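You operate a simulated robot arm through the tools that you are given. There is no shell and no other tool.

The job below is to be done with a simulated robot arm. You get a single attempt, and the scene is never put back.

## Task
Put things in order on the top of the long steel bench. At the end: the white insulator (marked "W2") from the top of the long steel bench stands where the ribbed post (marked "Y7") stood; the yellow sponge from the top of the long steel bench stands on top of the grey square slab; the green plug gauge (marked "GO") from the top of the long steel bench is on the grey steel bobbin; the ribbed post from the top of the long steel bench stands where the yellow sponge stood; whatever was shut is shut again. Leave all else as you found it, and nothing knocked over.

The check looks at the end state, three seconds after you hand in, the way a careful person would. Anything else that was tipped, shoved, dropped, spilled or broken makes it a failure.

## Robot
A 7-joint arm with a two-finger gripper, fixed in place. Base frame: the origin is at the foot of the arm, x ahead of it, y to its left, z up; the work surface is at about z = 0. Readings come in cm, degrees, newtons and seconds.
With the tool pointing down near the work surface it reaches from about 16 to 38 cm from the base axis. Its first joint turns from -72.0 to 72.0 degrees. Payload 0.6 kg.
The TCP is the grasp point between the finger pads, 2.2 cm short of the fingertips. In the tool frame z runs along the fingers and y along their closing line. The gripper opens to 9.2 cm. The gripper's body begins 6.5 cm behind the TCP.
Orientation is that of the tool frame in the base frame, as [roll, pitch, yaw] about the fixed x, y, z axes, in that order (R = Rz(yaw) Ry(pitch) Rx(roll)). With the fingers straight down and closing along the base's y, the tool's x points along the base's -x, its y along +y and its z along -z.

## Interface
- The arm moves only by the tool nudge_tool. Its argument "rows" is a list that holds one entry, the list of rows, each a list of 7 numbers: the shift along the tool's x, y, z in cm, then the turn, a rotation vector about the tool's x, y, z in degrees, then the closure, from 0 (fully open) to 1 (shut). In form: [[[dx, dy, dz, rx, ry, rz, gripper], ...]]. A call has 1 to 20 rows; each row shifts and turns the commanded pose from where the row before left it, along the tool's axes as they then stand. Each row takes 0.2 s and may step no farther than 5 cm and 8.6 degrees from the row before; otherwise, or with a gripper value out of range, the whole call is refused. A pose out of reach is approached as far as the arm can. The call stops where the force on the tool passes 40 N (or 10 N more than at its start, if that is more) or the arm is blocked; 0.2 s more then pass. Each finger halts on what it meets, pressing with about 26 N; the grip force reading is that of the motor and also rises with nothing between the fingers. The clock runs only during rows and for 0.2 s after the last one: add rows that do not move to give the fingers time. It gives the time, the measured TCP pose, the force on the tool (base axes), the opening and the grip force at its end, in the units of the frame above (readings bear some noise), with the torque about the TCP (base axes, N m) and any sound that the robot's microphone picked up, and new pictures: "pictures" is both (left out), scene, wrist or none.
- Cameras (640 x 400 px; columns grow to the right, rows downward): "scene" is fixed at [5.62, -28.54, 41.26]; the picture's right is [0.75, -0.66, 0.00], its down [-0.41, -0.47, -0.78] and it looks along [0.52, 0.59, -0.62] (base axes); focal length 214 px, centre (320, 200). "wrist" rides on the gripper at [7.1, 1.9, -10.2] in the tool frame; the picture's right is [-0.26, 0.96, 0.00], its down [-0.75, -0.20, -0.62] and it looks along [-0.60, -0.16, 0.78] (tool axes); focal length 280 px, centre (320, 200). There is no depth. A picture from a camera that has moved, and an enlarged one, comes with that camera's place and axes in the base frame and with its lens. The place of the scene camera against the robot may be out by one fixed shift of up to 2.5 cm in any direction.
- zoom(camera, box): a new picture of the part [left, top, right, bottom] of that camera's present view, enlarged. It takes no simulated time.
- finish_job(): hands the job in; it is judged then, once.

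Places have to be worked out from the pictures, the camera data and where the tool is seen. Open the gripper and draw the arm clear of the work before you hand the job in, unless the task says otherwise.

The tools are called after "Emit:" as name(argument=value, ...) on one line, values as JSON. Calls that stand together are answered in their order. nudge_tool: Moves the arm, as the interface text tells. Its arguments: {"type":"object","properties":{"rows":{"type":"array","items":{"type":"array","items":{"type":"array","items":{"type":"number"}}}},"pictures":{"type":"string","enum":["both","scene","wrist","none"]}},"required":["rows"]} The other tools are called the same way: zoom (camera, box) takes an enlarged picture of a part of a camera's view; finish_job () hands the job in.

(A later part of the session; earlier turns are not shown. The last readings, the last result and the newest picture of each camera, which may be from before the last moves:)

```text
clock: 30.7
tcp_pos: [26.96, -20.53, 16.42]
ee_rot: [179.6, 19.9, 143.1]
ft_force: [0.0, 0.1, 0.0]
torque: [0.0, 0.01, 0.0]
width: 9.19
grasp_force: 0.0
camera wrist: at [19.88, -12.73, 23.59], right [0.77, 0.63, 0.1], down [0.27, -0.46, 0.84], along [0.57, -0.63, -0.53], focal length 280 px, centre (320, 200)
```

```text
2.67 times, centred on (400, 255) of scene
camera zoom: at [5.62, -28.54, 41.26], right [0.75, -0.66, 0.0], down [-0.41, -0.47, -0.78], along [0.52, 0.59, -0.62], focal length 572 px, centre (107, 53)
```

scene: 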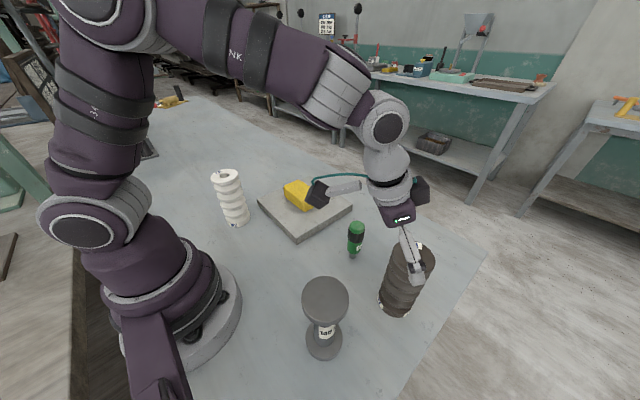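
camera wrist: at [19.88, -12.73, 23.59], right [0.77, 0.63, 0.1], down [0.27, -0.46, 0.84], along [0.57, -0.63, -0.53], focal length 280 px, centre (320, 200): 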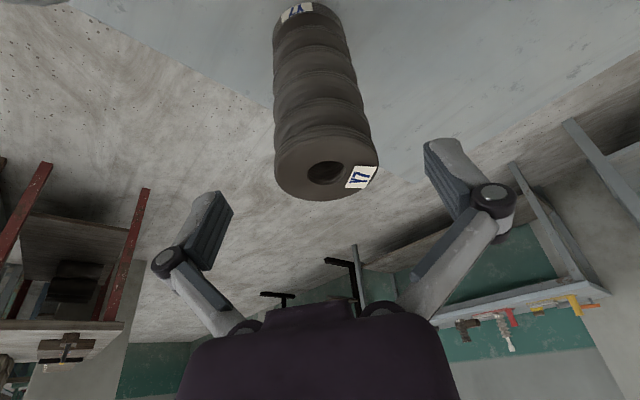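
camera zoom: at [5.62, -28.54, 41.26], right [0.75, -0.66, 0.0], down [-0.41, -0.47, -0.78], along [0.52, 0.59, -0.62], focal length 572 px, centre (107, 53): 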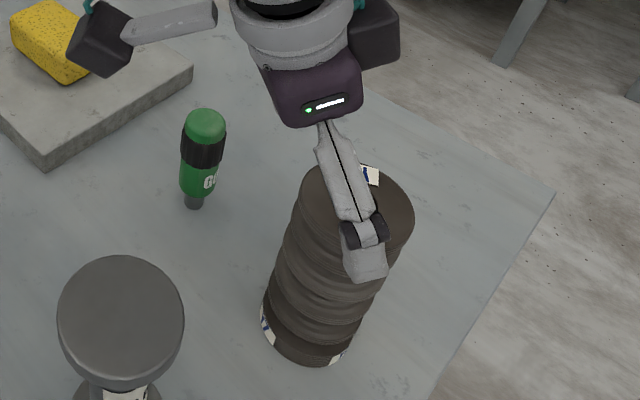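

The remaining travel to the grasp is almost purely along the tool's axis, about 8 cm, and the sideways error is below a millimetre. I slide half of it and check the finger clearances.

Emit:
nudge_tool(rows=[[[0, 0, 1, 0, 0, 0, 0], [0.01, 0, 1, 0, 0, 0, 0], [0.01, 0, 1, 0, 0, 0, 0], [0.01, 0, 1, 0, 0, 0, 0], [0, 0, 0, 0, 0, 0, 0]]], pictures="both")

Emit:
zoom(camera="scene", box=[320, 180, 480, 330])

```text
clock: 31.9
tcp_pos: [28.03, -21.13, 12.71]
ee_rot: [179.6, 20.0, 143.2]
ft_force: [0.3, 0.1, -0.3]
torque: [0.03, -0.02, 0.01]
width: 9.19
grasp_force: 0.0
camera wrist: at [20.95, -13.45, 19.87], right [0.77, 0.63, 0.1], down [0.27, -0.46, 0.84], along [0.57, -0.63, -0.53], focal length 280 px, centre (320, 200)
```

scene: 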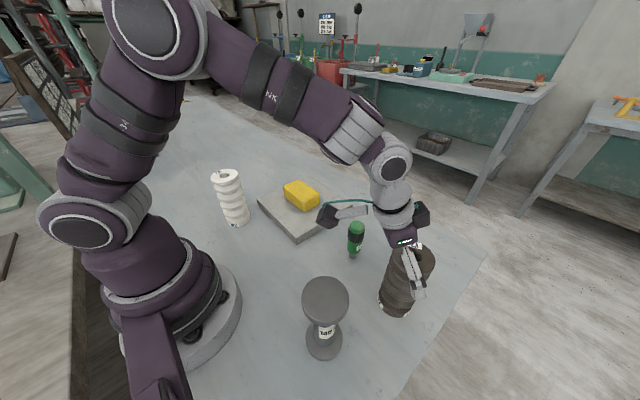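
wrist: 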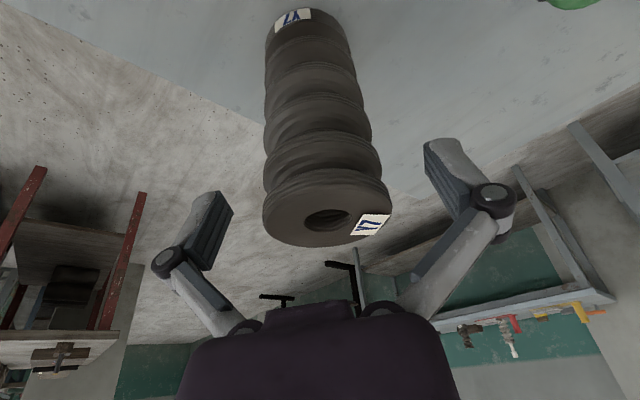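

```text
2.67 times, centred on (400, 255) of scene
camera zoom: at [5.62, -28.54, 41.26], right [0.75, -0.66, 0.0], down [-0.41, -0.47, -0.78], along [0.52, 0.59, -0.62], focal length 572 px, centre (107, 53)
```

zoom: 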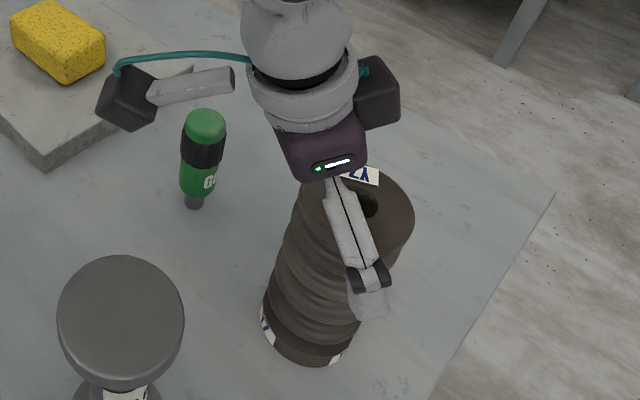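

Both fingers clear the post by about the same margin and there is no force. I slide the remaining 4 cm to the grasp height.

Emit:
nudge_tool(rows=[[[-0.037, -0.03, 1.05, 0, 0, 0, 0], [-0.037, -0.03, 1.05, 0, 0, 0, 0], [-0.037, -0.03, 1.05, 0, 0, 0, 0], [-0.037, -0.03, 1.05, 0, 0, 0, 0], [0, 0, 0, 0, 0, 0, 0]]], pictures="both")

Emit:
zoom(camera="scene", box=[320, 180, 480, 330])

```text
clock: 33.1
tcp_pos: [29.06, -22.27, 8.75]
ee_rot: [179.5, 20.0, 143.2]
ft_force: [0.3, 4.5, 9.4]
torque: [0.02, -0.06, -0.05]
width: 9.24
grasp_force: 0.1
camera wrist: at [22.05, -14.59, 15.98], right [0.77, 0.63, 0.1], down [0.27, -0.46, 0.84], along [0.57, -0.63, -0.53], focal length 280 px, centre (320, 200)
```

scene: 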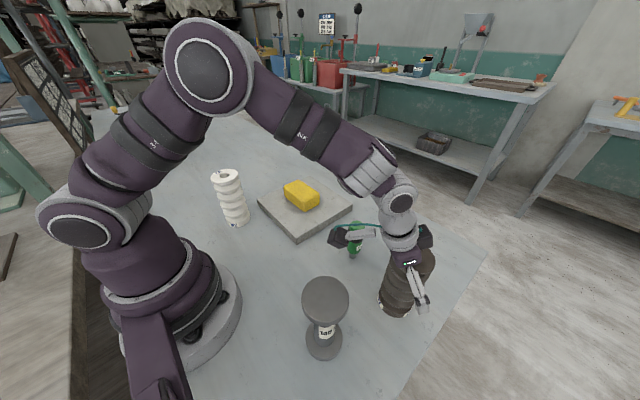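
wrist: 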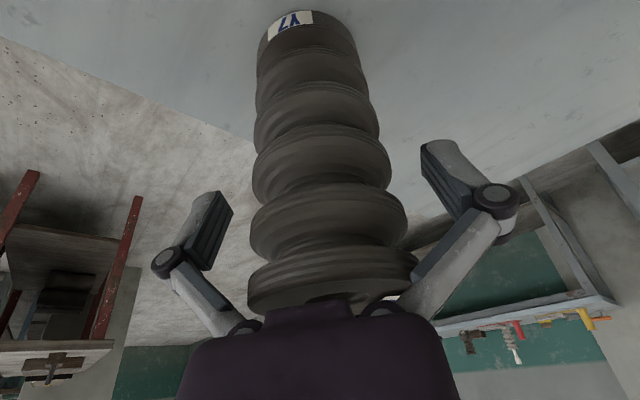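

```text
2.67 times, centred on (400, 255) of scene
camera zoom: at [5.61, -28.53, 41.27], right [0.75, -0.66, 0.0], down [-0.41, -0.47, -0.78], along [0.52, 0.59, -0.62], focal length 572 px, centre (107, 53)
```

zoom: 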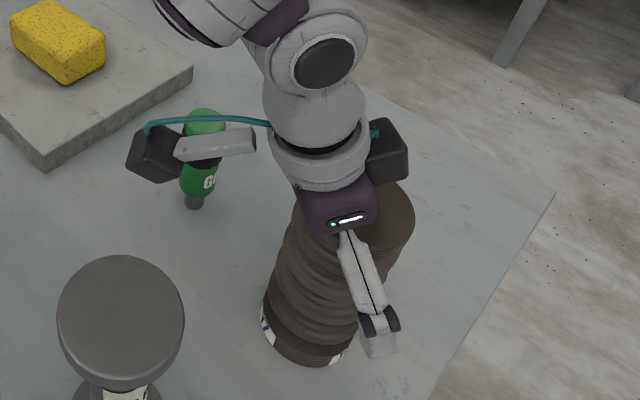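

A 10 N upward force shows that the gripper body's underside has just met the post's top edge. I back off 0.8 cm along the tool's axis.

Emit:
nudge_tool(rows=[[[0, 0, -0.4, 0, 0, 0, 0], [0, 0, -0.4, 0, 0, 0, 0], [0, 0, 0, 0, 0, 0, 0]]], pictures="both")

Emit:
zoom(camera="scene", box=[340, 210, 480, 330])

```text
clock: 33.9
tcp_pos: [28.9, -21.95, 9.53]
ee_rot: [179.6, 19.8, 143.1]
ft_force: [-0.7, -0.5, -0.1]
torque: [-0.03, -0.01, -0.02]
width: 9.19
grasp_force: 0.1
camera wrist: at [21.92, -14.33, 16.71], right [0.77, 0.63, 0.1], down [0.27, -0.46, 0.84], along [0.57, -0.63, -0.53], focal length 280 px, centre (320, 200)
```

scene: 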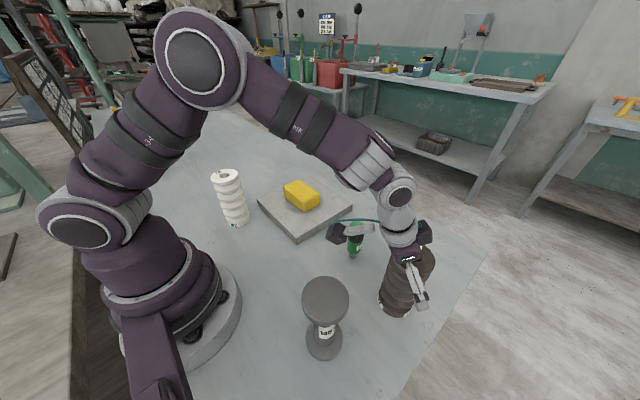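
wrist: 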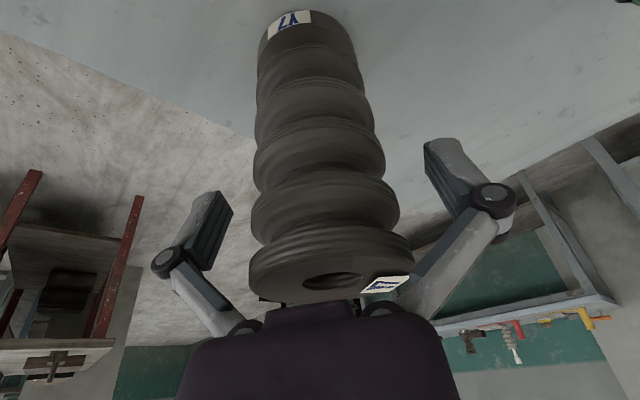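

```text
3.33 times, centred on (410, 270) of scene
camera zoom: at [5.62, -28.54, 41.26], right [0.75, -0.66, 0.0], down [-0.41, -0.47, -0.78], along [0.52, 0.59, -0.62], focal length 715 px, centre (20, -33)
```

zoom: 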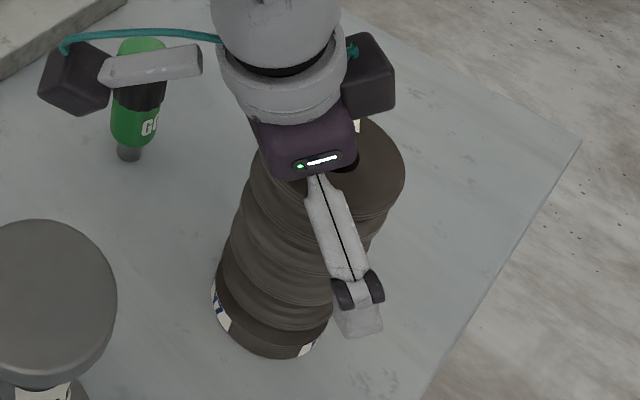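

Contact is gone and Y7 stands unmoved; my combined estimate for its place is (28.95, -21.95). The tool point is on its axis at height 9.5, so I close on it.

Emit:
nudge_tool(rows=[[[0, 0, 0, 0, 0, 0, 0.15], [0, 0, 0, 0, 0, 0, 0.25], [0, 0, 0, 0, 0, 0, 0.35], [0, 0, 0, 0, 0, 0, 0.5], [0, 0, 0, 0, 0, 0, 1], [0, 0, 0, 0, 0, 0, 1], [0, 0, 0, 0, 0, 0, 1]]], pictures="both")

Emit:
zoom(camera="scene", box=[340, 210, 480, 330])

```text
clock: 35.5
tcp_pos: [29.11, -22.02, 9.48]
ee_rot: [179.6, 20.2, 143.2]
ft_force: [-3.5, 12.8, 33.1]
torque: [0.13, 0.2, -0.06]
width: 7.07
grasp_force: 25.6
camera wrist: at [21.96, -14.33, 16.75], right [0.77, 0.63, 0.1], down [0.27, -0.46, 0.84], along [0.57, -0.63, -0.53], focal length 280 px, centre (320, 200)
```

scene: 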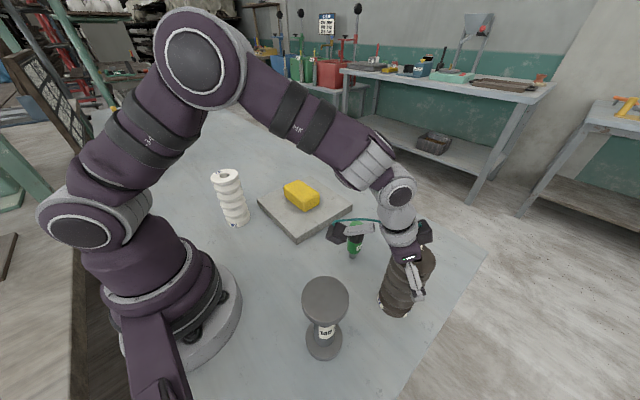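
wrist: 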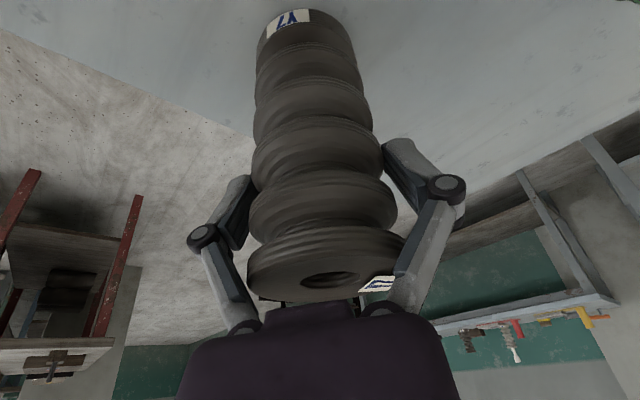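

```text
3.33 times, centred on (410, 270) of scene
camera zoom: at [5.61, -28.53, 41.27], right [0.75, -0.66, 0.0], down [-0.41, -0.47, -0.78], along [0.52, 0.59, -0.62], focal length 715 px, centre (20, -33)
```

zoom: 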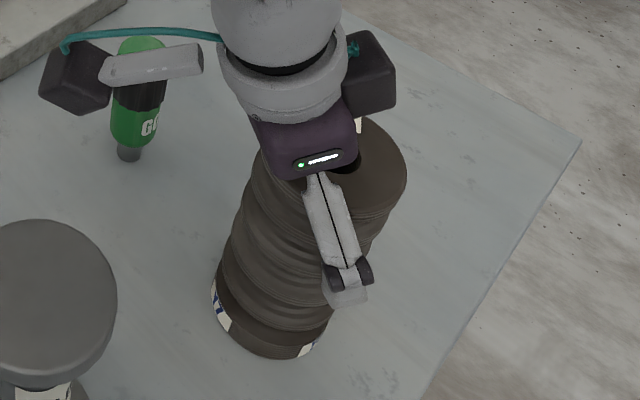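

The fingers hold at 7.07 cm with 26 N, and the upward reaction suggests that closing pushed the tips down against the ribs. I lift very slowly to relieve it and check the load.

Emit:
nudge_tool(rows=[[[-0.034, 0, -0.094, 0, 0, 0, 1], [-0.034, 0, -0.094, 0, 0, 0, 1], [-0.068, 0, -0.188, 0, 0, 0, 1], [-0.068, 0, -0.188, 0, 0, 0, 1], [0, 0, 0, 0, 0, 0, 1]]], pictures="both")

Emit:
zoom(camera="scene", box=[340, 210, 480, 330])

```text
clock: 36.7
tcp_pos: [28.98, -22.02, 10.22]
ee_rot: [179.6, 19.9, 143.0]
ft_force: [-3.9, 2.6, 7.2]
torque: [-0.03, 0.25, -0.06]
width: 6.19
grasp_force: 26.3
camera wrist: at [21.94, -14.35, 17.35], right [0.77, 0.63, 0.09], down [0.27, -0.46, 0.84], along [0.57, -0.63, -0.53], focal length 280 px, centre (320, 200)
```

scene: 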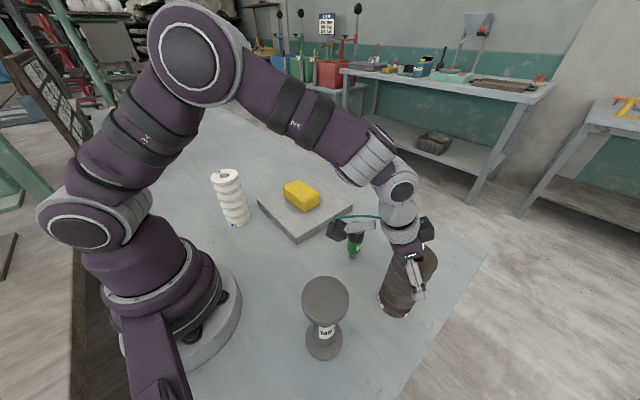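
wrist: 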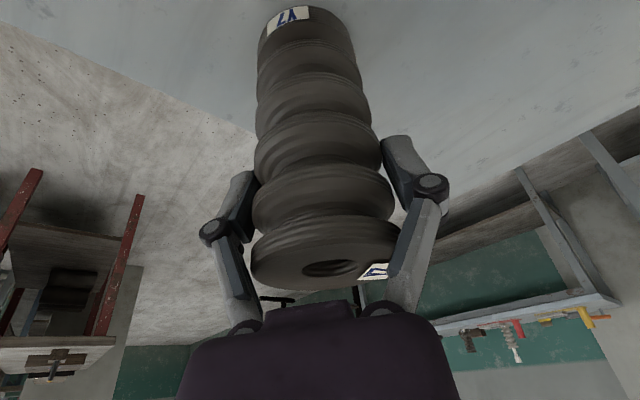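

```text
3.33 times, centred on (410, 270) of scene
camera zoom: at [5.61, -28.54, 41.27], right [0.75, -0.66, 0.0], down [-0.41, -0.47, -0.78], along [0.52, 0.59, -0.62], focal length 715 px, centre (20, -33)
```

zoom: 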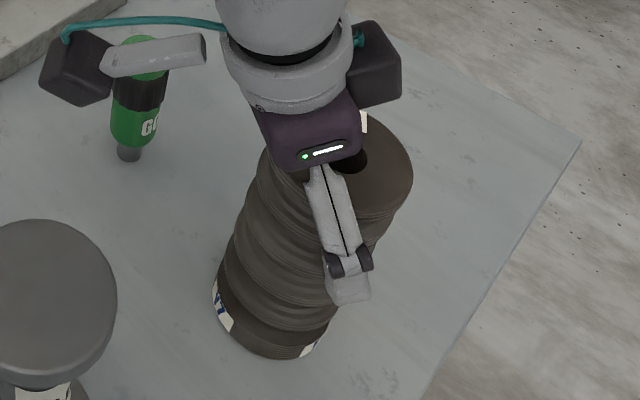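

The width dropped to 6.19 cm, which matches the post's rib diameter, so the finger links had first caught on its top edge and the pads now hold the ribs properly. I lift slowly and look for the base leaving the bench.

Emit:
nudge_tool(rows=[[[-0.068, 0, -0.188, 0, 0, 0, 1], [-0.068, 0, -0.188, 0, 0, 0, 1], [-0.068, 0, -0.188, 0, 0, 0, 1], [-0.068, 0, -0.188, 0, 0, 0, 1], [-0.068, 0, -0.188, 0, 0, 0, 1], [0, 0, 0, 0, 0, 0, 1], [0, 0, 0, 0, 0, 0, 1]]], pictures="both")

Emit:
zoom(camera="scene", box=[340, 210, 480, 330])

```text
clock: 38.3
tcp_pos: [29.05, -22.01, 11.35]
ee_rot: [179.6, 19.8, 143.1]
ft_force: [-0.3, 0.5, -5.4]
torque: [0.02, -0.03, -0.02]
width: 5.96
grasp_force: 25.9
camera wrist: at [21.97, -14.33, 18.38], right [0.77, 0.63, 0.1], down [0.27, -0.46, 0.84], along [0.57, -0.63, -0.53], focal length 280 px, centre (320, 200)
```

scene: 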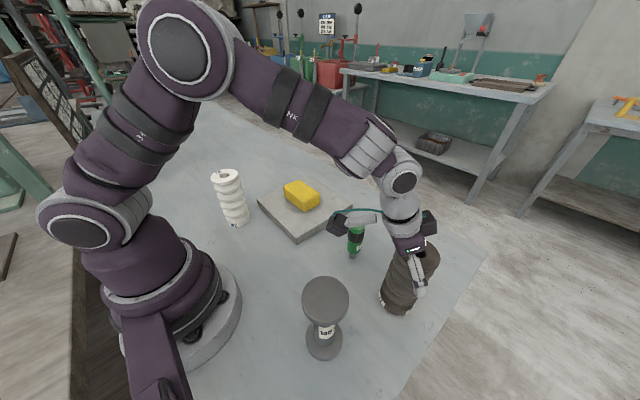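
wrist: 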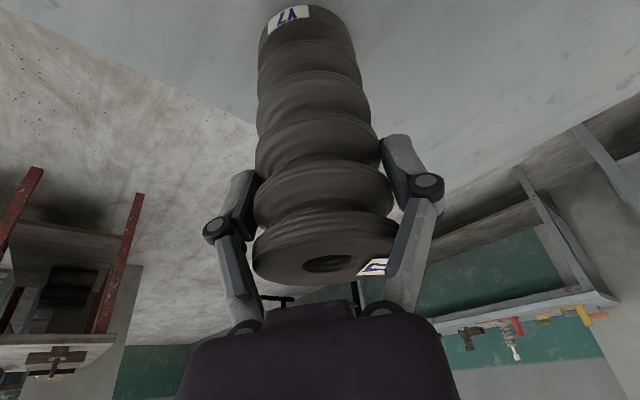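

```text
3.33 times, centred on (410, 270) of scene
camera zoom: at [5.62, -28.54, 41.26], right [0.75, -0.66, 0.0], down [-0.41, -0.47, -0.78], along [0.52, 0.59, -0.62], focal length 715 px, centre (20, -33)
```

zoom: 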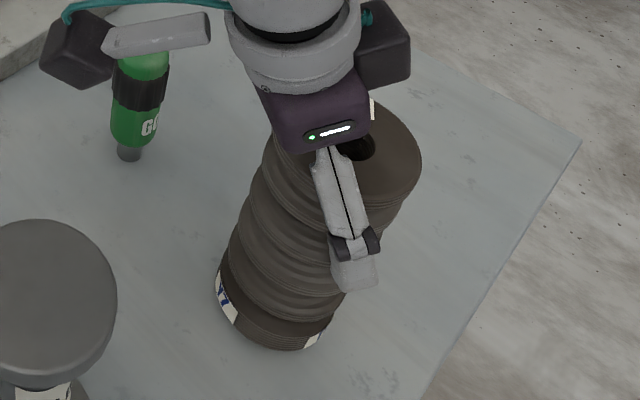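

The tool now carries 5.4 N and the base is just off the bench, so Y7 is held. I check closely whether it hangs upright.

Emit:
zoom(camera="scene", box=[372, 235, 452, 321])

Emit:
zoom(camera="wrist", box=[200, 0, 440, 300])

```text
4.65 times, centred on (412, 278) of scene
camera zoom: at [5.62, -28.54, 41.26], right [0.75, -0.66, 0.0], down [-0.41, -0.47, -0.78], along [0.52, 0.59, -0.62], focal length 998 px, centre (-108, -163)
```

zoom: 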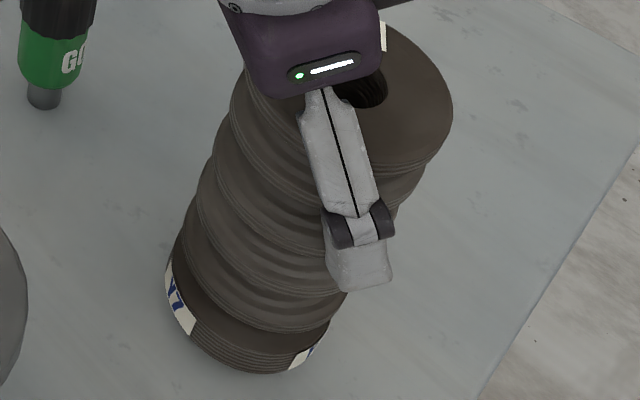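

```text
1.33 times, centred on (320, 150) of wrist
camera zoom: at [21.97, -14.33, 18.38], right [0.77, 0.63, 0.1], down [0.27, -0.46, 0.84], along [0.57, -0.63, -0.53], focal length 374 px, centre (320, 267)
```

zoom: 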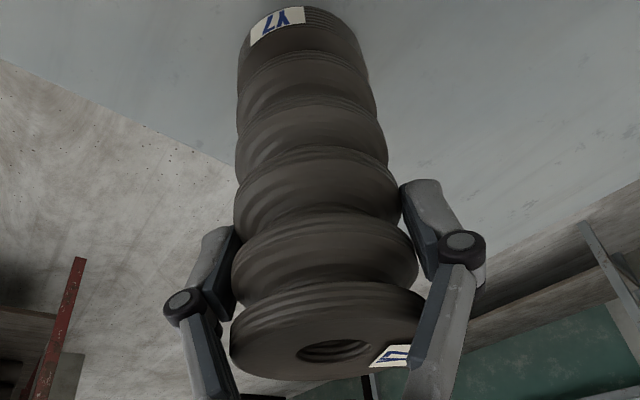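

Projecting an upright post at the tool point matches both the hole and the base within a few pixels, so Y7 hangs upright, gripped about 10.3 cm above its base. I lift it clear of the other objects, drawing in slightly.

Emit:
nudge_tool(rows=[[[-0.24, 0, -0.66, 0, 0, 0, 1], [-0.479, 0, -1.316, 0, 0, 0, 1], [-0.479, 0, -1.316, 0, 0, 0, 1], [-0.479, 0, -1.316, 0, 0, 0, 1], [0.0, 0, -1.48, 0, 0, 0, 1], [0.0, 0, -1.48, 0, 0, 0, 1], [0.0, 0, -1.48, 0, 0, 0, 1], [0.0, 0, -1.48, 0, 0, 0, 1], [0.0, 0, -0.74, 0, 0, 0, 1], [0, 0, 0, 0, 0, 0, 1]]], pictures="both")

```text
clock: 40.5
tcp_pos: [27.18, -20.62, 22.3]
ee_rot: [179.6, 19.9, 143.0]
ft_force: [0.4, -0.3, -6.2]
torque: [0.0, 0.0, -0.01]
width: 5.96
grasp_force: 26.6
camera wrist: at [20.12, -12.95, 29.46], right [0.77, 0.63, 0.1], down [0.27, -0.46, 0.84], along [0.57, -0.63, -0.53], focal length 280 px, centre (320, 200)
```

scene: 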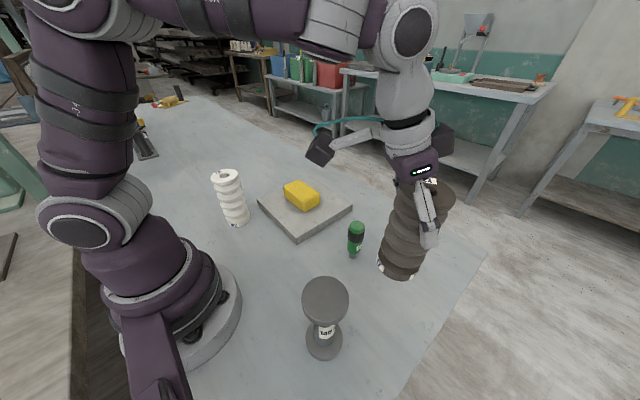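
wrist: 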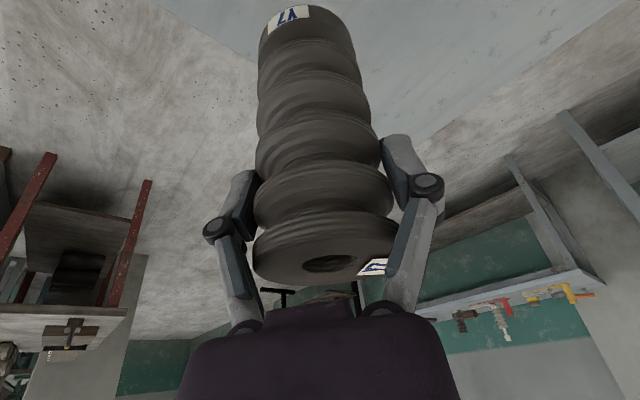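

The post is steady in the grip with about 6 N load. I swing it round the base axis at this height, where its bottom at 12 cm clears the gauge, slab and sponge.

Emit:
nudge_tool(rows=[[[0.03, 1.49, -0.011, -0.86, 0, -2.365, 1], [0.124, 2.99, -0.045, -1.72, 0, -4.73, 1], [0.124, 2.99, -0.045, -1.72, 0, -4.73, 1], [0.124, 2.99, -0.045, -1.72, 0, -4.73, 1], [0.124, 2.99, -0.045, -1.72, 0, -4.73, 1], [0.124, 2.99, -0.045, -1.72, 0, -4.73, 1], [0.124, 2.99, -0.045, -1.72, 0, -4.73, 1], [0.124, 2.99, -0.045, -1.72, 0, -4.73, 1], [0.03, 1.49, -0.011, -0.86, 0, -2.365, 1]]], pictures="both")

```text
clock: 42.5
tcp_pos: [33.7, 1.72, 22.42]
ee_rot: [179.8, 20.1, -176.5]
ft_force: [0.0, 0.5, -5.1]
torque: [0.03, 0.03, 0.04]
width: 5.95
grasp_force: 26.3
camera wrist: at [23.4, 3.13, 29.61], right [0.18, 0.98, 0.1], down [0.5, -0.18, 0.85], along [0.84, -0.11, -0.53], focal length 280 px, centre (320, 200)
```

scene: 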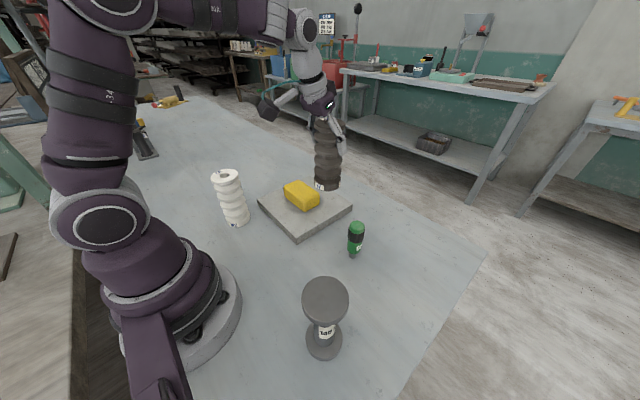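
wrist: 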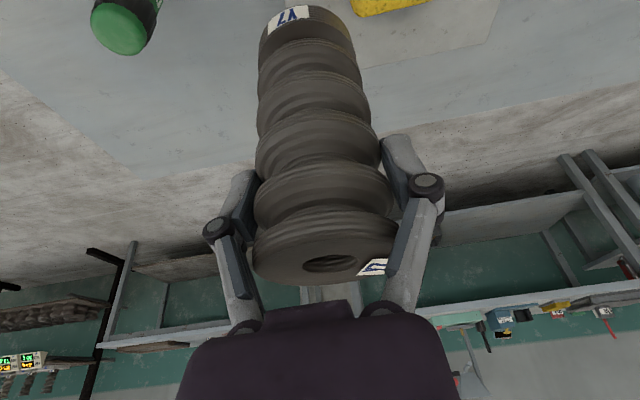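

The post hangs steady and everything below is untouched. I swing the remaining 45° towards the old sponge place.

Emit:
nudge_tool(rows=[[[0.03, 1.49, -0.011, -0.86, 0, -2.365, 1], [0.124, 2.99, -0.045, -1.72, 0, -4.73, 1], [0.124, 2.99, -0.045, -1.72, 0, -4.73, 1], [0.124, 2.99, -0.045, -1.72, 0, -4.73, 1], [0.124, 2.99, -0.045, -1.72, 0, -4.73, 1], [0.124, 2.99, -0.045, -1.72, 0, -4.73, 1], [0.124, 2.99, -0.045, -1.72, 0, -4.73, 1], [0.124, 2.99, -0.045, -1.72, 0, -4.73, 1], [0.124, 2.99, -0.045, -1.72, 0, -4.73, 1], [0.03, 1.49, -0.011, -0.86, 0, -2.365, 1], [0, 0, 0, 0, 0, 0, 1]]], pictures="both")

```text
clock: 44.9
tcp_pos: [22.13, 25.42, 22.85]
ee_rot: [179.8, 20.4, -131.1]
ft_force: [0.0, 0.1, -5.9]
torque: [0.01, 0.01, 0.02]
width: 5.95
grasp_force: 25.9
camera wrist: at [13.95, 19.16, 29.87], right [-0.57, 0.82, 0.09], down [0.48, 0.23, 0.85], along [0.67, 0.52, -0.52], focal length 280 px, centre (320, 200)
```

scene: 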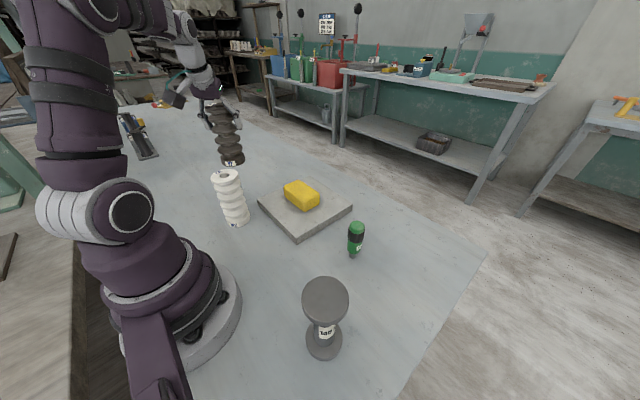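
wrist: 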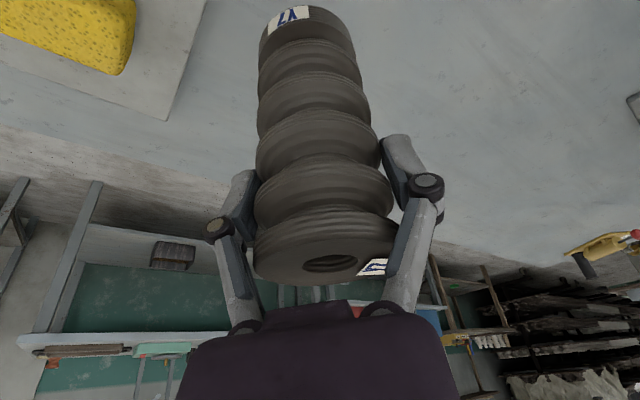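

I am at (22.1, 25.4) with the post's foot about 12 cm up. I move outward to the sponge's old centre at (26.95, 30.25), coming down a little.

Emit:
nudge_tool(rows=[[[-0.518, -0.045, 0.564, 0, 0, 0, 1], [-1.036, -0.091, 1.128, 0, 0, 0, 1], [-1.036, -0.091, 1.128, 0, 0, 0, 1], [-1.036, -0.091, 1.128, 0, 0, 0, 1], [-1.036, -0.091, 1.128, 0, 0, 0, 1], [-0.518, -0.045, 0.564, 0, 0, 0, 1], [0, 0, 0, 0, 0, 0, 1]]], pictures="both")

```text
clock: 46.5
tcp_pos: [27.21, 30.25, 19.03]
ee_rot: [179.9, 20.4, -131.2]
ft_force: [-0.4, 0.3, -5.3]
torque: [-0.01, -0.01, 0.02]
width: 5.93
grasp_force: 25.9
camera wrist: at [18.98, 24.07, 26.18], right [-0.56, 0.82, 0.09], down [0.48, 0.23, 0.85], along [0.67, 0.52, -0.52], focal length 280 px, centre (320, 200)
```

scene: 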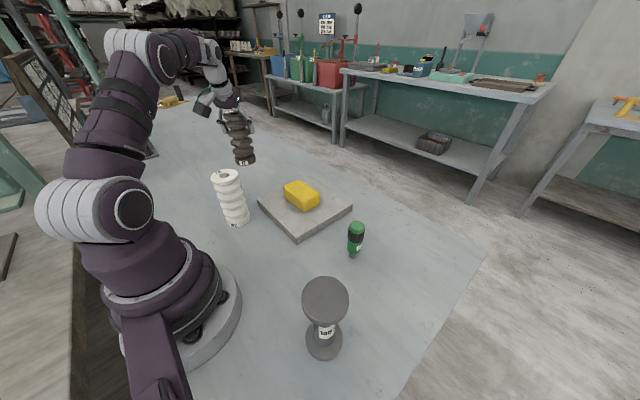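
wrist: 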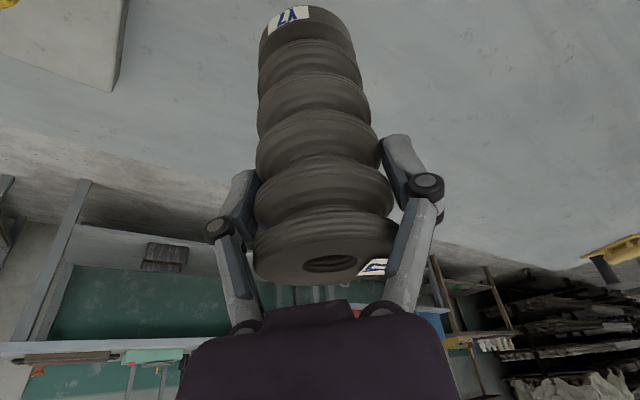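

The post is over the target spot. I lower it by 8 cm, correcting the tilt by half a degree, to leave the foot under 1 cm above the bench.

Emit:
nudge_tool(rows=[[[0.36, 0.019, 0.933, 0, 0.25, 0, 1], [0.36, 0.019, 0.933, 0, 0.25, 0, 1], [0.36, 0.019, 0.933, 0, 0, 0, 1], [0.36, 0.019, 0.933, 0, 0, 0, 1], [0.36, 0.019, 0.933, 0, 0, 0, 1], [0.36, 0.019, 0.933, 0, 0, 0, 1], [0.36, 0.019, 0.933, 0, 0, 0, 1], [0.36, 0.019, 0.933, 0, 0, 0, 1], [0, 0, 0, 0, 0, 0, 1]]], pictures="both")

Emit:
zoom(camera="scene", box=[190, 90, 310, 230])

```text
clock: 48.5
tcp_pos: [26.82, 30.32, 11.07]
ee_rot: [179.9, 19.8, -131.2]
ft_force: [0.3, 0.4, -5.2]
torque: [-0.01, 0.05, 0.0]
width: 5.94
grasp_force: 25.7
camera wrist: at [18.65, 24.08, 18.26], right [-0.56, 0.82, 0.09], down [0.48, 0.24, 0.84], along [0.67, 0.52, -0.53], focal length 280 px, centre (320, 200)
```

scene: 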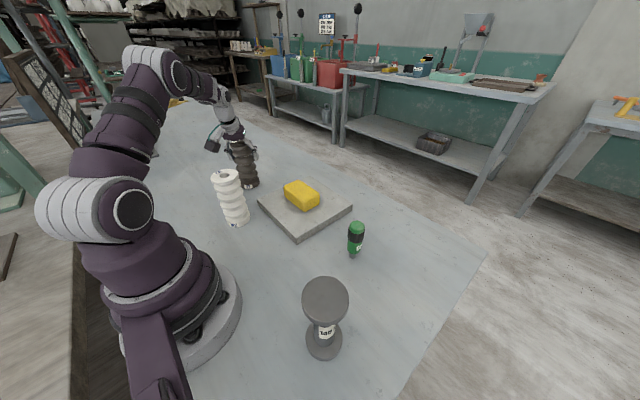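
wrist: 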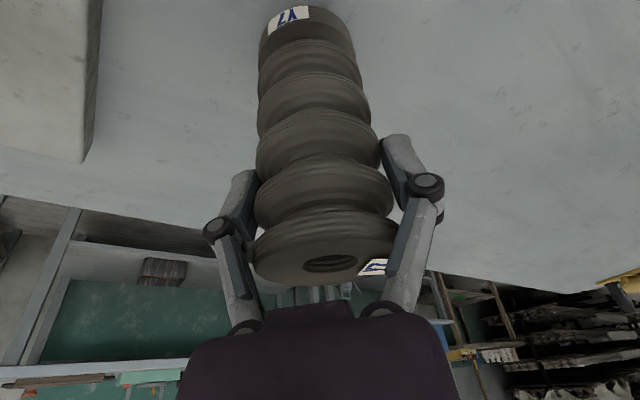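

```text
2.86 times, centred on (250, 160) of scene
camera zoom: at [5.62, -28.54, 41.26], right [0.75, -0.66, 0.0], down [-0.41, -0.47, -0.78], along [0.52, 0.59, -0.62], focal length 613 px, centre (520, 314)
```

zoom: 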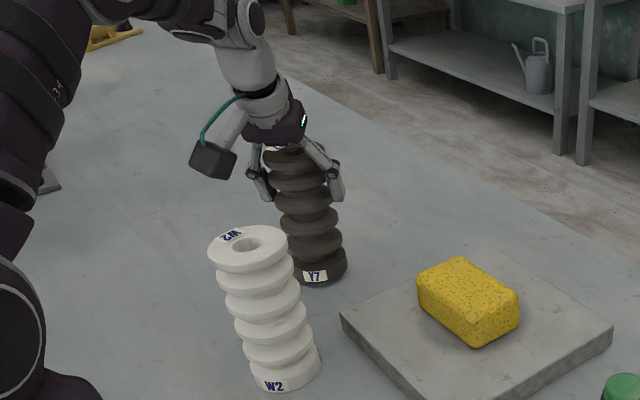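

The post looks upright just above the bench, in line with where the sponge stood. I lower it in small steps, watching the vertical force.

Emit:
nudge_tool(rows=[[[0.044, 0, 0.122, 0, 0, 0, 1], [0.044, 0, 0.122, 0, 0, 0, 1], [0.044, 0, 0.122, 0, 0, 0, 1], [0, 0, 0, 0, 0, 0, 1]]], pictures="none")

```text
clock: 49.5
tcp_pos: [26.8, 30.2, 10.83]
ee_rot: [179.9, 19.7, -131.2]
ft_force: [0.3, -0.9, -5.5]
torque: [-0.05, 0.02, 0.02]
width: 5.97
grasp_force: 26.4
```

The load is still carried in full at height 10.83, so there is no contact yet. I go on down in 1 mm steps.

Emit:
nudge_tool(rows=[[[0.034, 0, 0.094, 0, 0, 0, 1], [0.034, 0, 0.094, 0, 0, 0, 1], [0, 0, 0, 0, 0, 0, 1]]], pictures="none")

```text
clock: 50.3
tcp_pos: [26.76, 30.22, 10.52]
ee_rot: [179.9, 19.8, -131.2]
ft_force: [0.0, 0.0, -5.1]
torque: [-0.02, 0.03, 0.0]
width: 5.95
grasp_force: 25.5
```

There is still no contact at 10.52, so I take three more 1 mm steps.

Emit:
nudge_tool(rows=[[[0.034, 0, 0.094, 0, 0, 0, 1], [0.034, 0, 0.094, 0, 0, 0, 1], [0, 0, 0, 0, 0, 0, 1]]], pictures="none")

```text
clock: 51.1
tcp_pos: [26.84, 30.2, 10.54]
ee_rot: [179.9, 19.9, -131.2]
ft_force: [-4.7, -5.9, 13.9]
torque: [-0.19, 0.07, -0.05]
width: 5.94
grasp_force: 26.3
```

The upward force shows that the foot meets the bench at TCP height 10.5, with its outer edge first by a fraction of a degree. I ease up by 1 mm to take out the preload, then open the fingers gently.

Emit:
nudge_tool(rows=[[[-0.034, 0, -0.094, 0, -0.3, 0, 1], [0, 0, 0, 0, 0, 0, 1], [0, 0, 0, 0, 0, 0, 1]]], pictures="none")

```text
clock: 51.9
tcp_pos: [26.95, 30.14, 10.45]
ee_rot: [179.9, 20.0, -131.1]
ft_force: [-0.7, 0.8, -5.1]
torque: [0.0, -0.01, 0.0]
width: 5.96
grasp_force: 26.0
```

The post hangs just free again, a hair above the bench. I lower 0.7 mm to touch and then open slowly.

Emit:
nudge_tool(rows=[[[0.024, 0, 0.066, 0, 0, 0, 1], [0, 0, 0, 0, 0, 0, 1]]], pictures="wrist")

```text
clock: 52.5
tcp_pos: [26.97, 30.17, 10.46]
ee_rot: [-179.9, 20.0, -131.3]
ft_force: [0.7, -2.6, -0.4]
torque: [-0.09, -0.23, -0.05]
width: 5.93
grasp_force: 26.7
camera wrist: at [18.7, 23.96, 17.53], right [-0.56, 0.82, 0.09], down [0.48, 0.23, 0.85], along [0.67, 0.52, -0.52], focal length 280 px, centre (320, 200)
```

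wrist: 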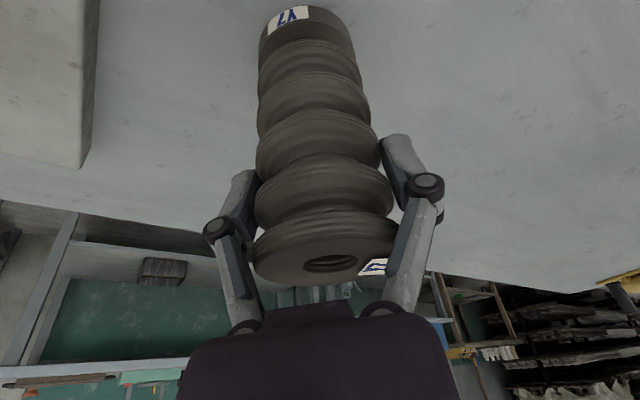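

The load has passed to the bench (0.4 N left). I open the fingers step by step.

Emit:
nudge_tool(rows=[[[0, 0, 0, 0, 0, 0, 0.3], [0, 0, 0, 0, 0, 0, 0.2], [0, 0, 0, 0, 0, 0, 0.1], [0, 0, 0, 0, 0, 0, 0], [0, 0, 0, 0, 0, 0, 0], [0, 0, 0, 0, 0, 0, 0]]], pictures="both")

Emit:
zoom(camera="scene", box=[190, 90, 310, 230])

```text
clock: 53.9
tcp_pos: [26.92, 30.18, 10.39]
ee_rot: [179.9, 20.2, -131.2]
ft_force: [-0.3, -0.2, 0.6]
torque: [-0.01, 0.02, -0.01]
width: 9.2
grasp_force: 0.1
camera wrist: at [18.69, 23.96, 17.52], right [-0.56, 0.82, 0.09], down [0.48, 0.24, 0.85], along [0.67, 0.52, -0.53], focal length 280 px, centre (320, 200)
```

scene: 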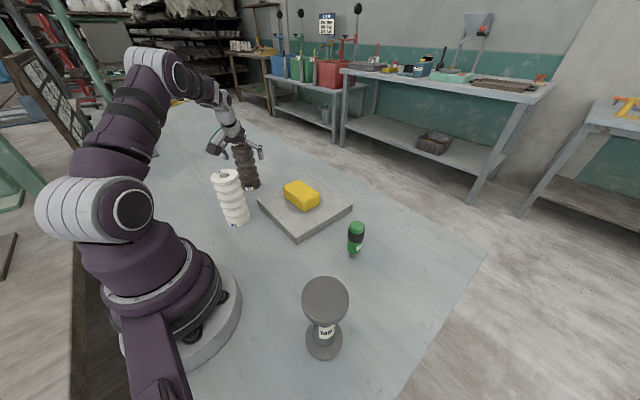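
wrist: 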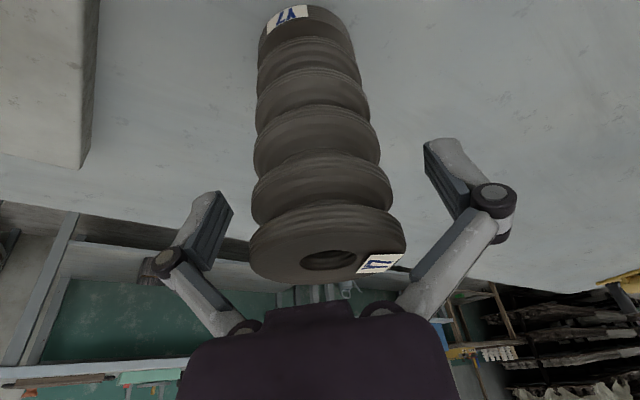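

```text
2.86 times, centred on (250, 160) of scene
camera zoom: at [5.62, -28.54, 41.26], right [0.75, -0.66, 0.0], down [-0.41, -0.47, -0.78], along [0.52, 0.59, -0.62], focal length 613 px, centre (520, 314)
```

zoom: 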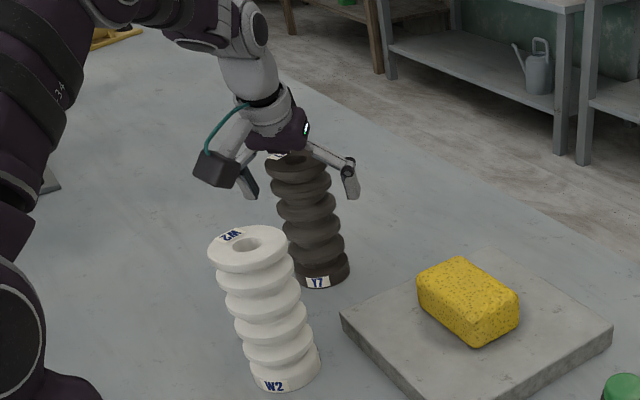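

Y7 stands upright on its own at about (26.9, 30.2) and both fingers are clear of it. I withdraw straight back along the tool's axis.

Emit:
nudge_tool(rows=[[[0, 0, -0.5, 0, 0, 0, 0], [0, 0, -1, 0, 0, 0, 0], [0, 0, -1, 0, 0, 0, 0], [0, 0, -1, 0, 0, 0, 0], [0, 0, -1, 0, 0, 0, 0], [0, 0, -1, 0, 0, 0, 0], [0, 0, -1, 0, 0, 0, 0], [0, 0, -1, 0, 0, 0, 0], [0, 0, -1, 0, 0, 0, 0], [0, 0, 0, 0, 0, 0, 0]]], pictures="both")

```text
clock: 56.1
tcp_pos: [24.88, 27.93, 18.38]
ee_rot: [179.9, 20.2, -131.2]
ft_force: [-0.8, 0.0, -0.7]
torque: [-0.01, -0.01, 0.0]
width: 9.21
grasp_force: 0.1
camera wrist: at [16.75, 21.66, 25.55], right [-0.56, 0.82, 0.09], down [0.48, 0.24, 0.85], along [0.67, 0.52, -0.53], focal length 280 px, centre (320, 200)
```

scene: 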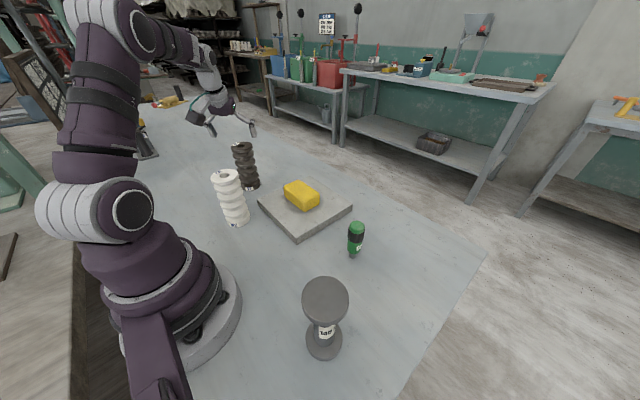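
wrist: 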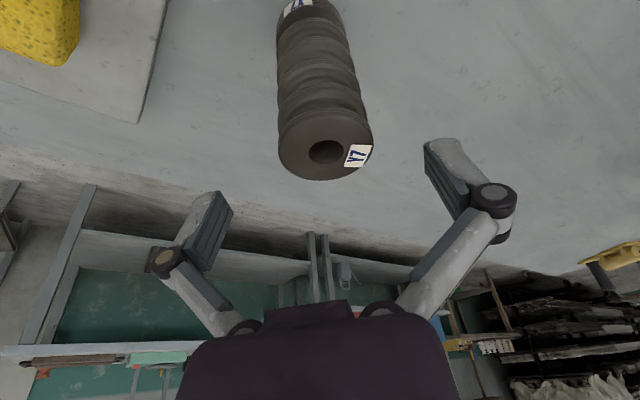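

Y7 measures at (26.9, 30.3), on the spot. I reduce the tilt to 10° and move in above W2 to measure it before grasping.

Emit:
nudge_tool(rows=[[[0, 0, 0, 0, 5, 0, 0], [0, 0, 0, 0, 5, 0, 0], [2.32, -0.055, -0.46, 0, 0, 0, 0], [2.32, -0.055, -0.46, 0, 0, 0, 0], [2.32, -0.055, -0.46, 0, 0, 0, 0], [2.32, -0.055, -0.46, 0, 0, 0, 0], [2.32, -0.055, -0.46, 0, 0, 0, 0], [2.32, -0.055, -0.46, 0, 0, 0, 0], [0, 0, 0, 0, 0, 0, 0]]], pictures="both")

Emit:
zoom(camera="wrist", box=[200, 0, 440, 240])

```text
clock: 58.1
tcp_pos: [15.85, 17.17, 18.52]
ee_rot: [179.9, 10.2, -131.2]
ft_force: [0.8, -0.1, 0.5]
torque: [0.03, 0.01, 0.03]
width: 9.2
grasp_force: 0.1
camera wrist: at [8.52, 11.99, 27.31], right [-0.56, 0.83, 0.05], down [0.57, 0.34, 0.75], along [0.6, 0.44, -0.66], focal length 280 px, centre (320, 200)
```

scene: 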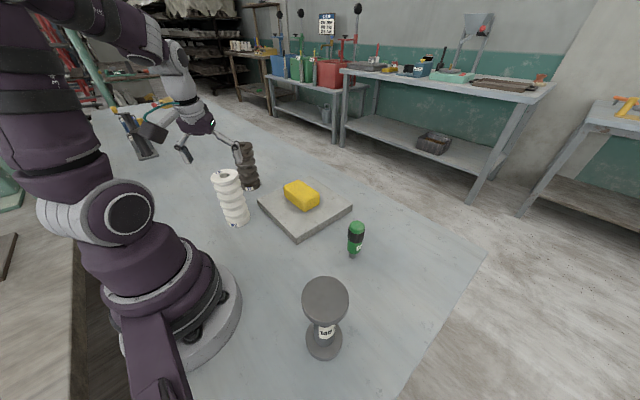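
wrist: 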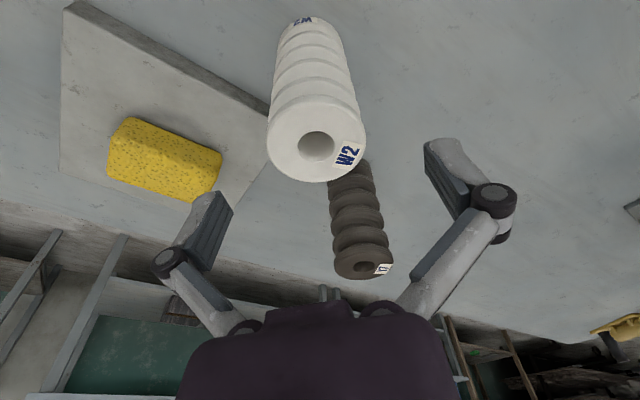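

```text
1.67 times, centred on (320, 120) of wrist
camera zoom: at [8.52, 11.99, 27.31], right [-0.56, 0.83, 0.05], down [0.57, 0.34, 0.75], along [0.6, 0.44, -0.66], focal length 467 px, centre (320, 333)
```

zoom: 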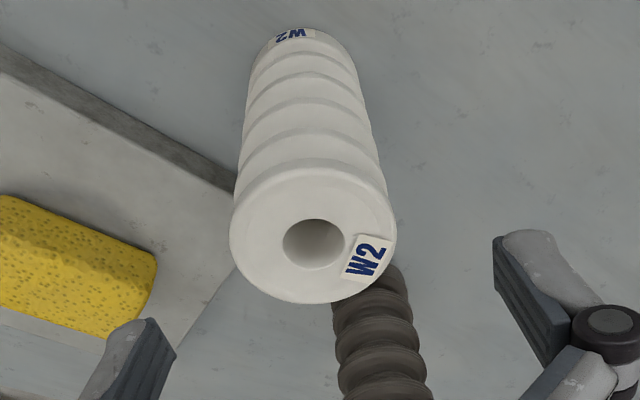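

W2's axis measures at (16.95, 18.15), within 3 mm of the tool's line. I slide down along the tool's axis and check the clearances part way.

Emit:
nudge_tool(rows=[[[0.009, -0.036, 1.06, 0, 0, 0, 0], [0.009, -0.036, 1.06, 0, 0, 0, 0], [0.009, -0.036, 1.06, 0, 0, 0, 0], [0.009, -0.036, 1.06, 0, 0, 0, 0], [0.009, -0.036, 1.06, 0, 0, 0, 0], [0, 0, 0, 0, 0, 0, 0]]], pictures="both")

```text
clock: 59.5
tcp_pos: [16.67, 17.7, 13.3]
ee_rot: [180.0, 10.2, -131.2]
ft_force: [-0.8, -0.1, -0.9]
torque: [0.0, -0.01, -0.02]
width: 9.23
grasp_force: 0.0
camera wrist: at [9.42, 12.52, 22.08], right [-0.56, 0.83, 0.05], down [0.57, 0.34, 0.75], along [0.6, 0.44, -0.66], focal length 280 px, centre (320, 200)
```

scene: 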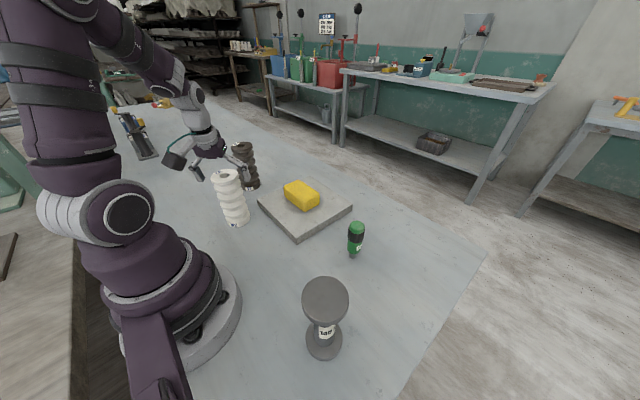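
wrist: 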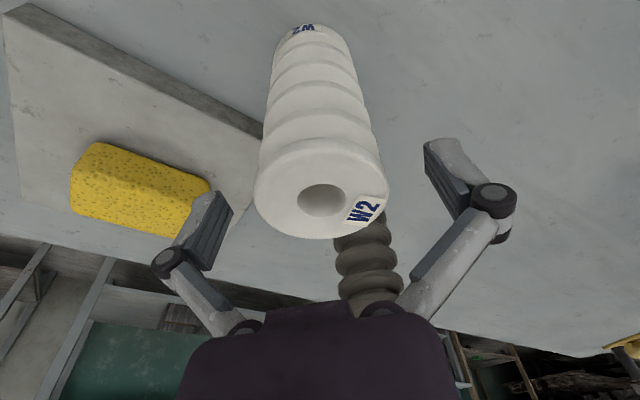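

W2's axis projects onto the tool's axis within a millimetre, and both fingers are clear. I slide the last 3.2 cm to the grasp height.

Emit:
nudge_tool(rows=[[[0.04, 0, 0.8, 0, 0, 0, 0], [0.04, 0, 0.8, 0, 0, 0, 0], [0.04, 0, 0.8, 0, 0, 0, 0], [0.04, 0, 0.8, 0, 0, 0, 0], [0, 0, 0, 0, 0, 0, 0]]], pictures="both")

Emit:
zoom(camera="scene", box=[160, 110, 290, 240])

```text
clock: 60.7
tcp_pos: [16.9, 17.87, 10.12]
ee_rot: [179.9, 10.1, -131.1]
ft_force: [0.8, 0.2, 0.3]
torque: [-0.02, 0.01, 0.01]
width: 9.23
grasp_force: 0.2
camera wrist: at [9.64, 12.66, 18.92], right [-0.56, 0.83, 0.05], down [0.57, 0.34, 0.75], along [0.6, 0.44, -0.66], focal length 280 px, centre (320, 200)
```

scene: 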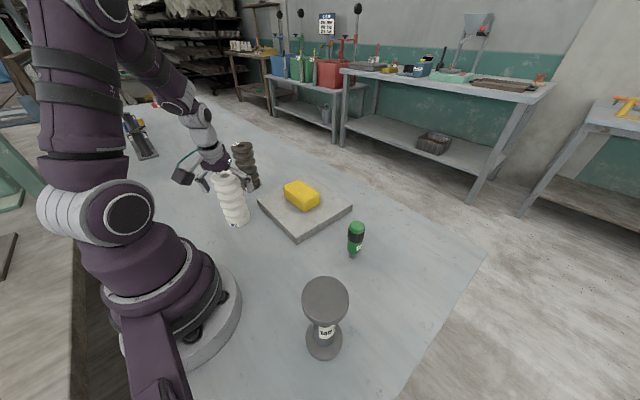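
wrist: 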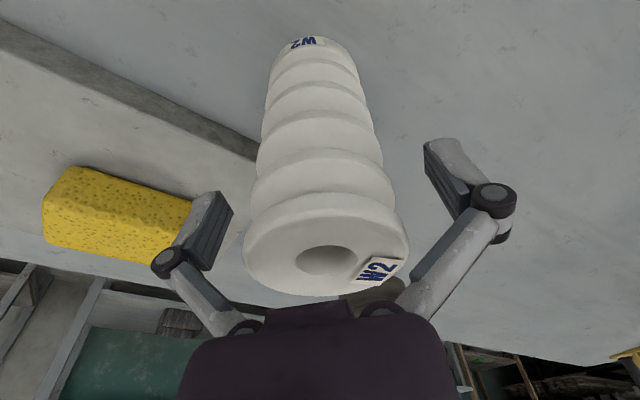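

```text
3.08 times, centred on (225, 175) of scene
camera zoom: at [5.62, -28.54, 41.26], right [0.75, -0.66, 0.0], down [-0.41, -0.47, -0.78], along [0.52, 0.59, -0.62], focal length 660 px, centre (612, 277)
```

zoom: 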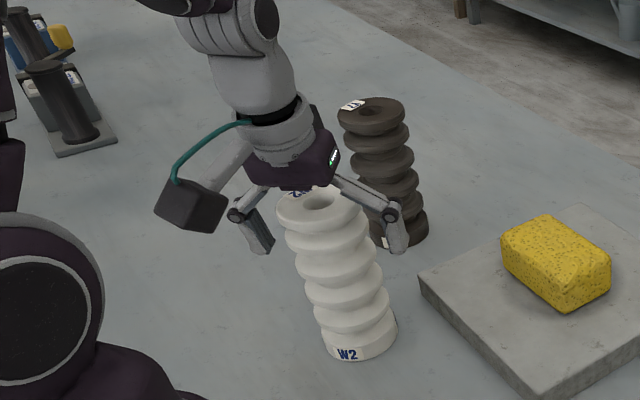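

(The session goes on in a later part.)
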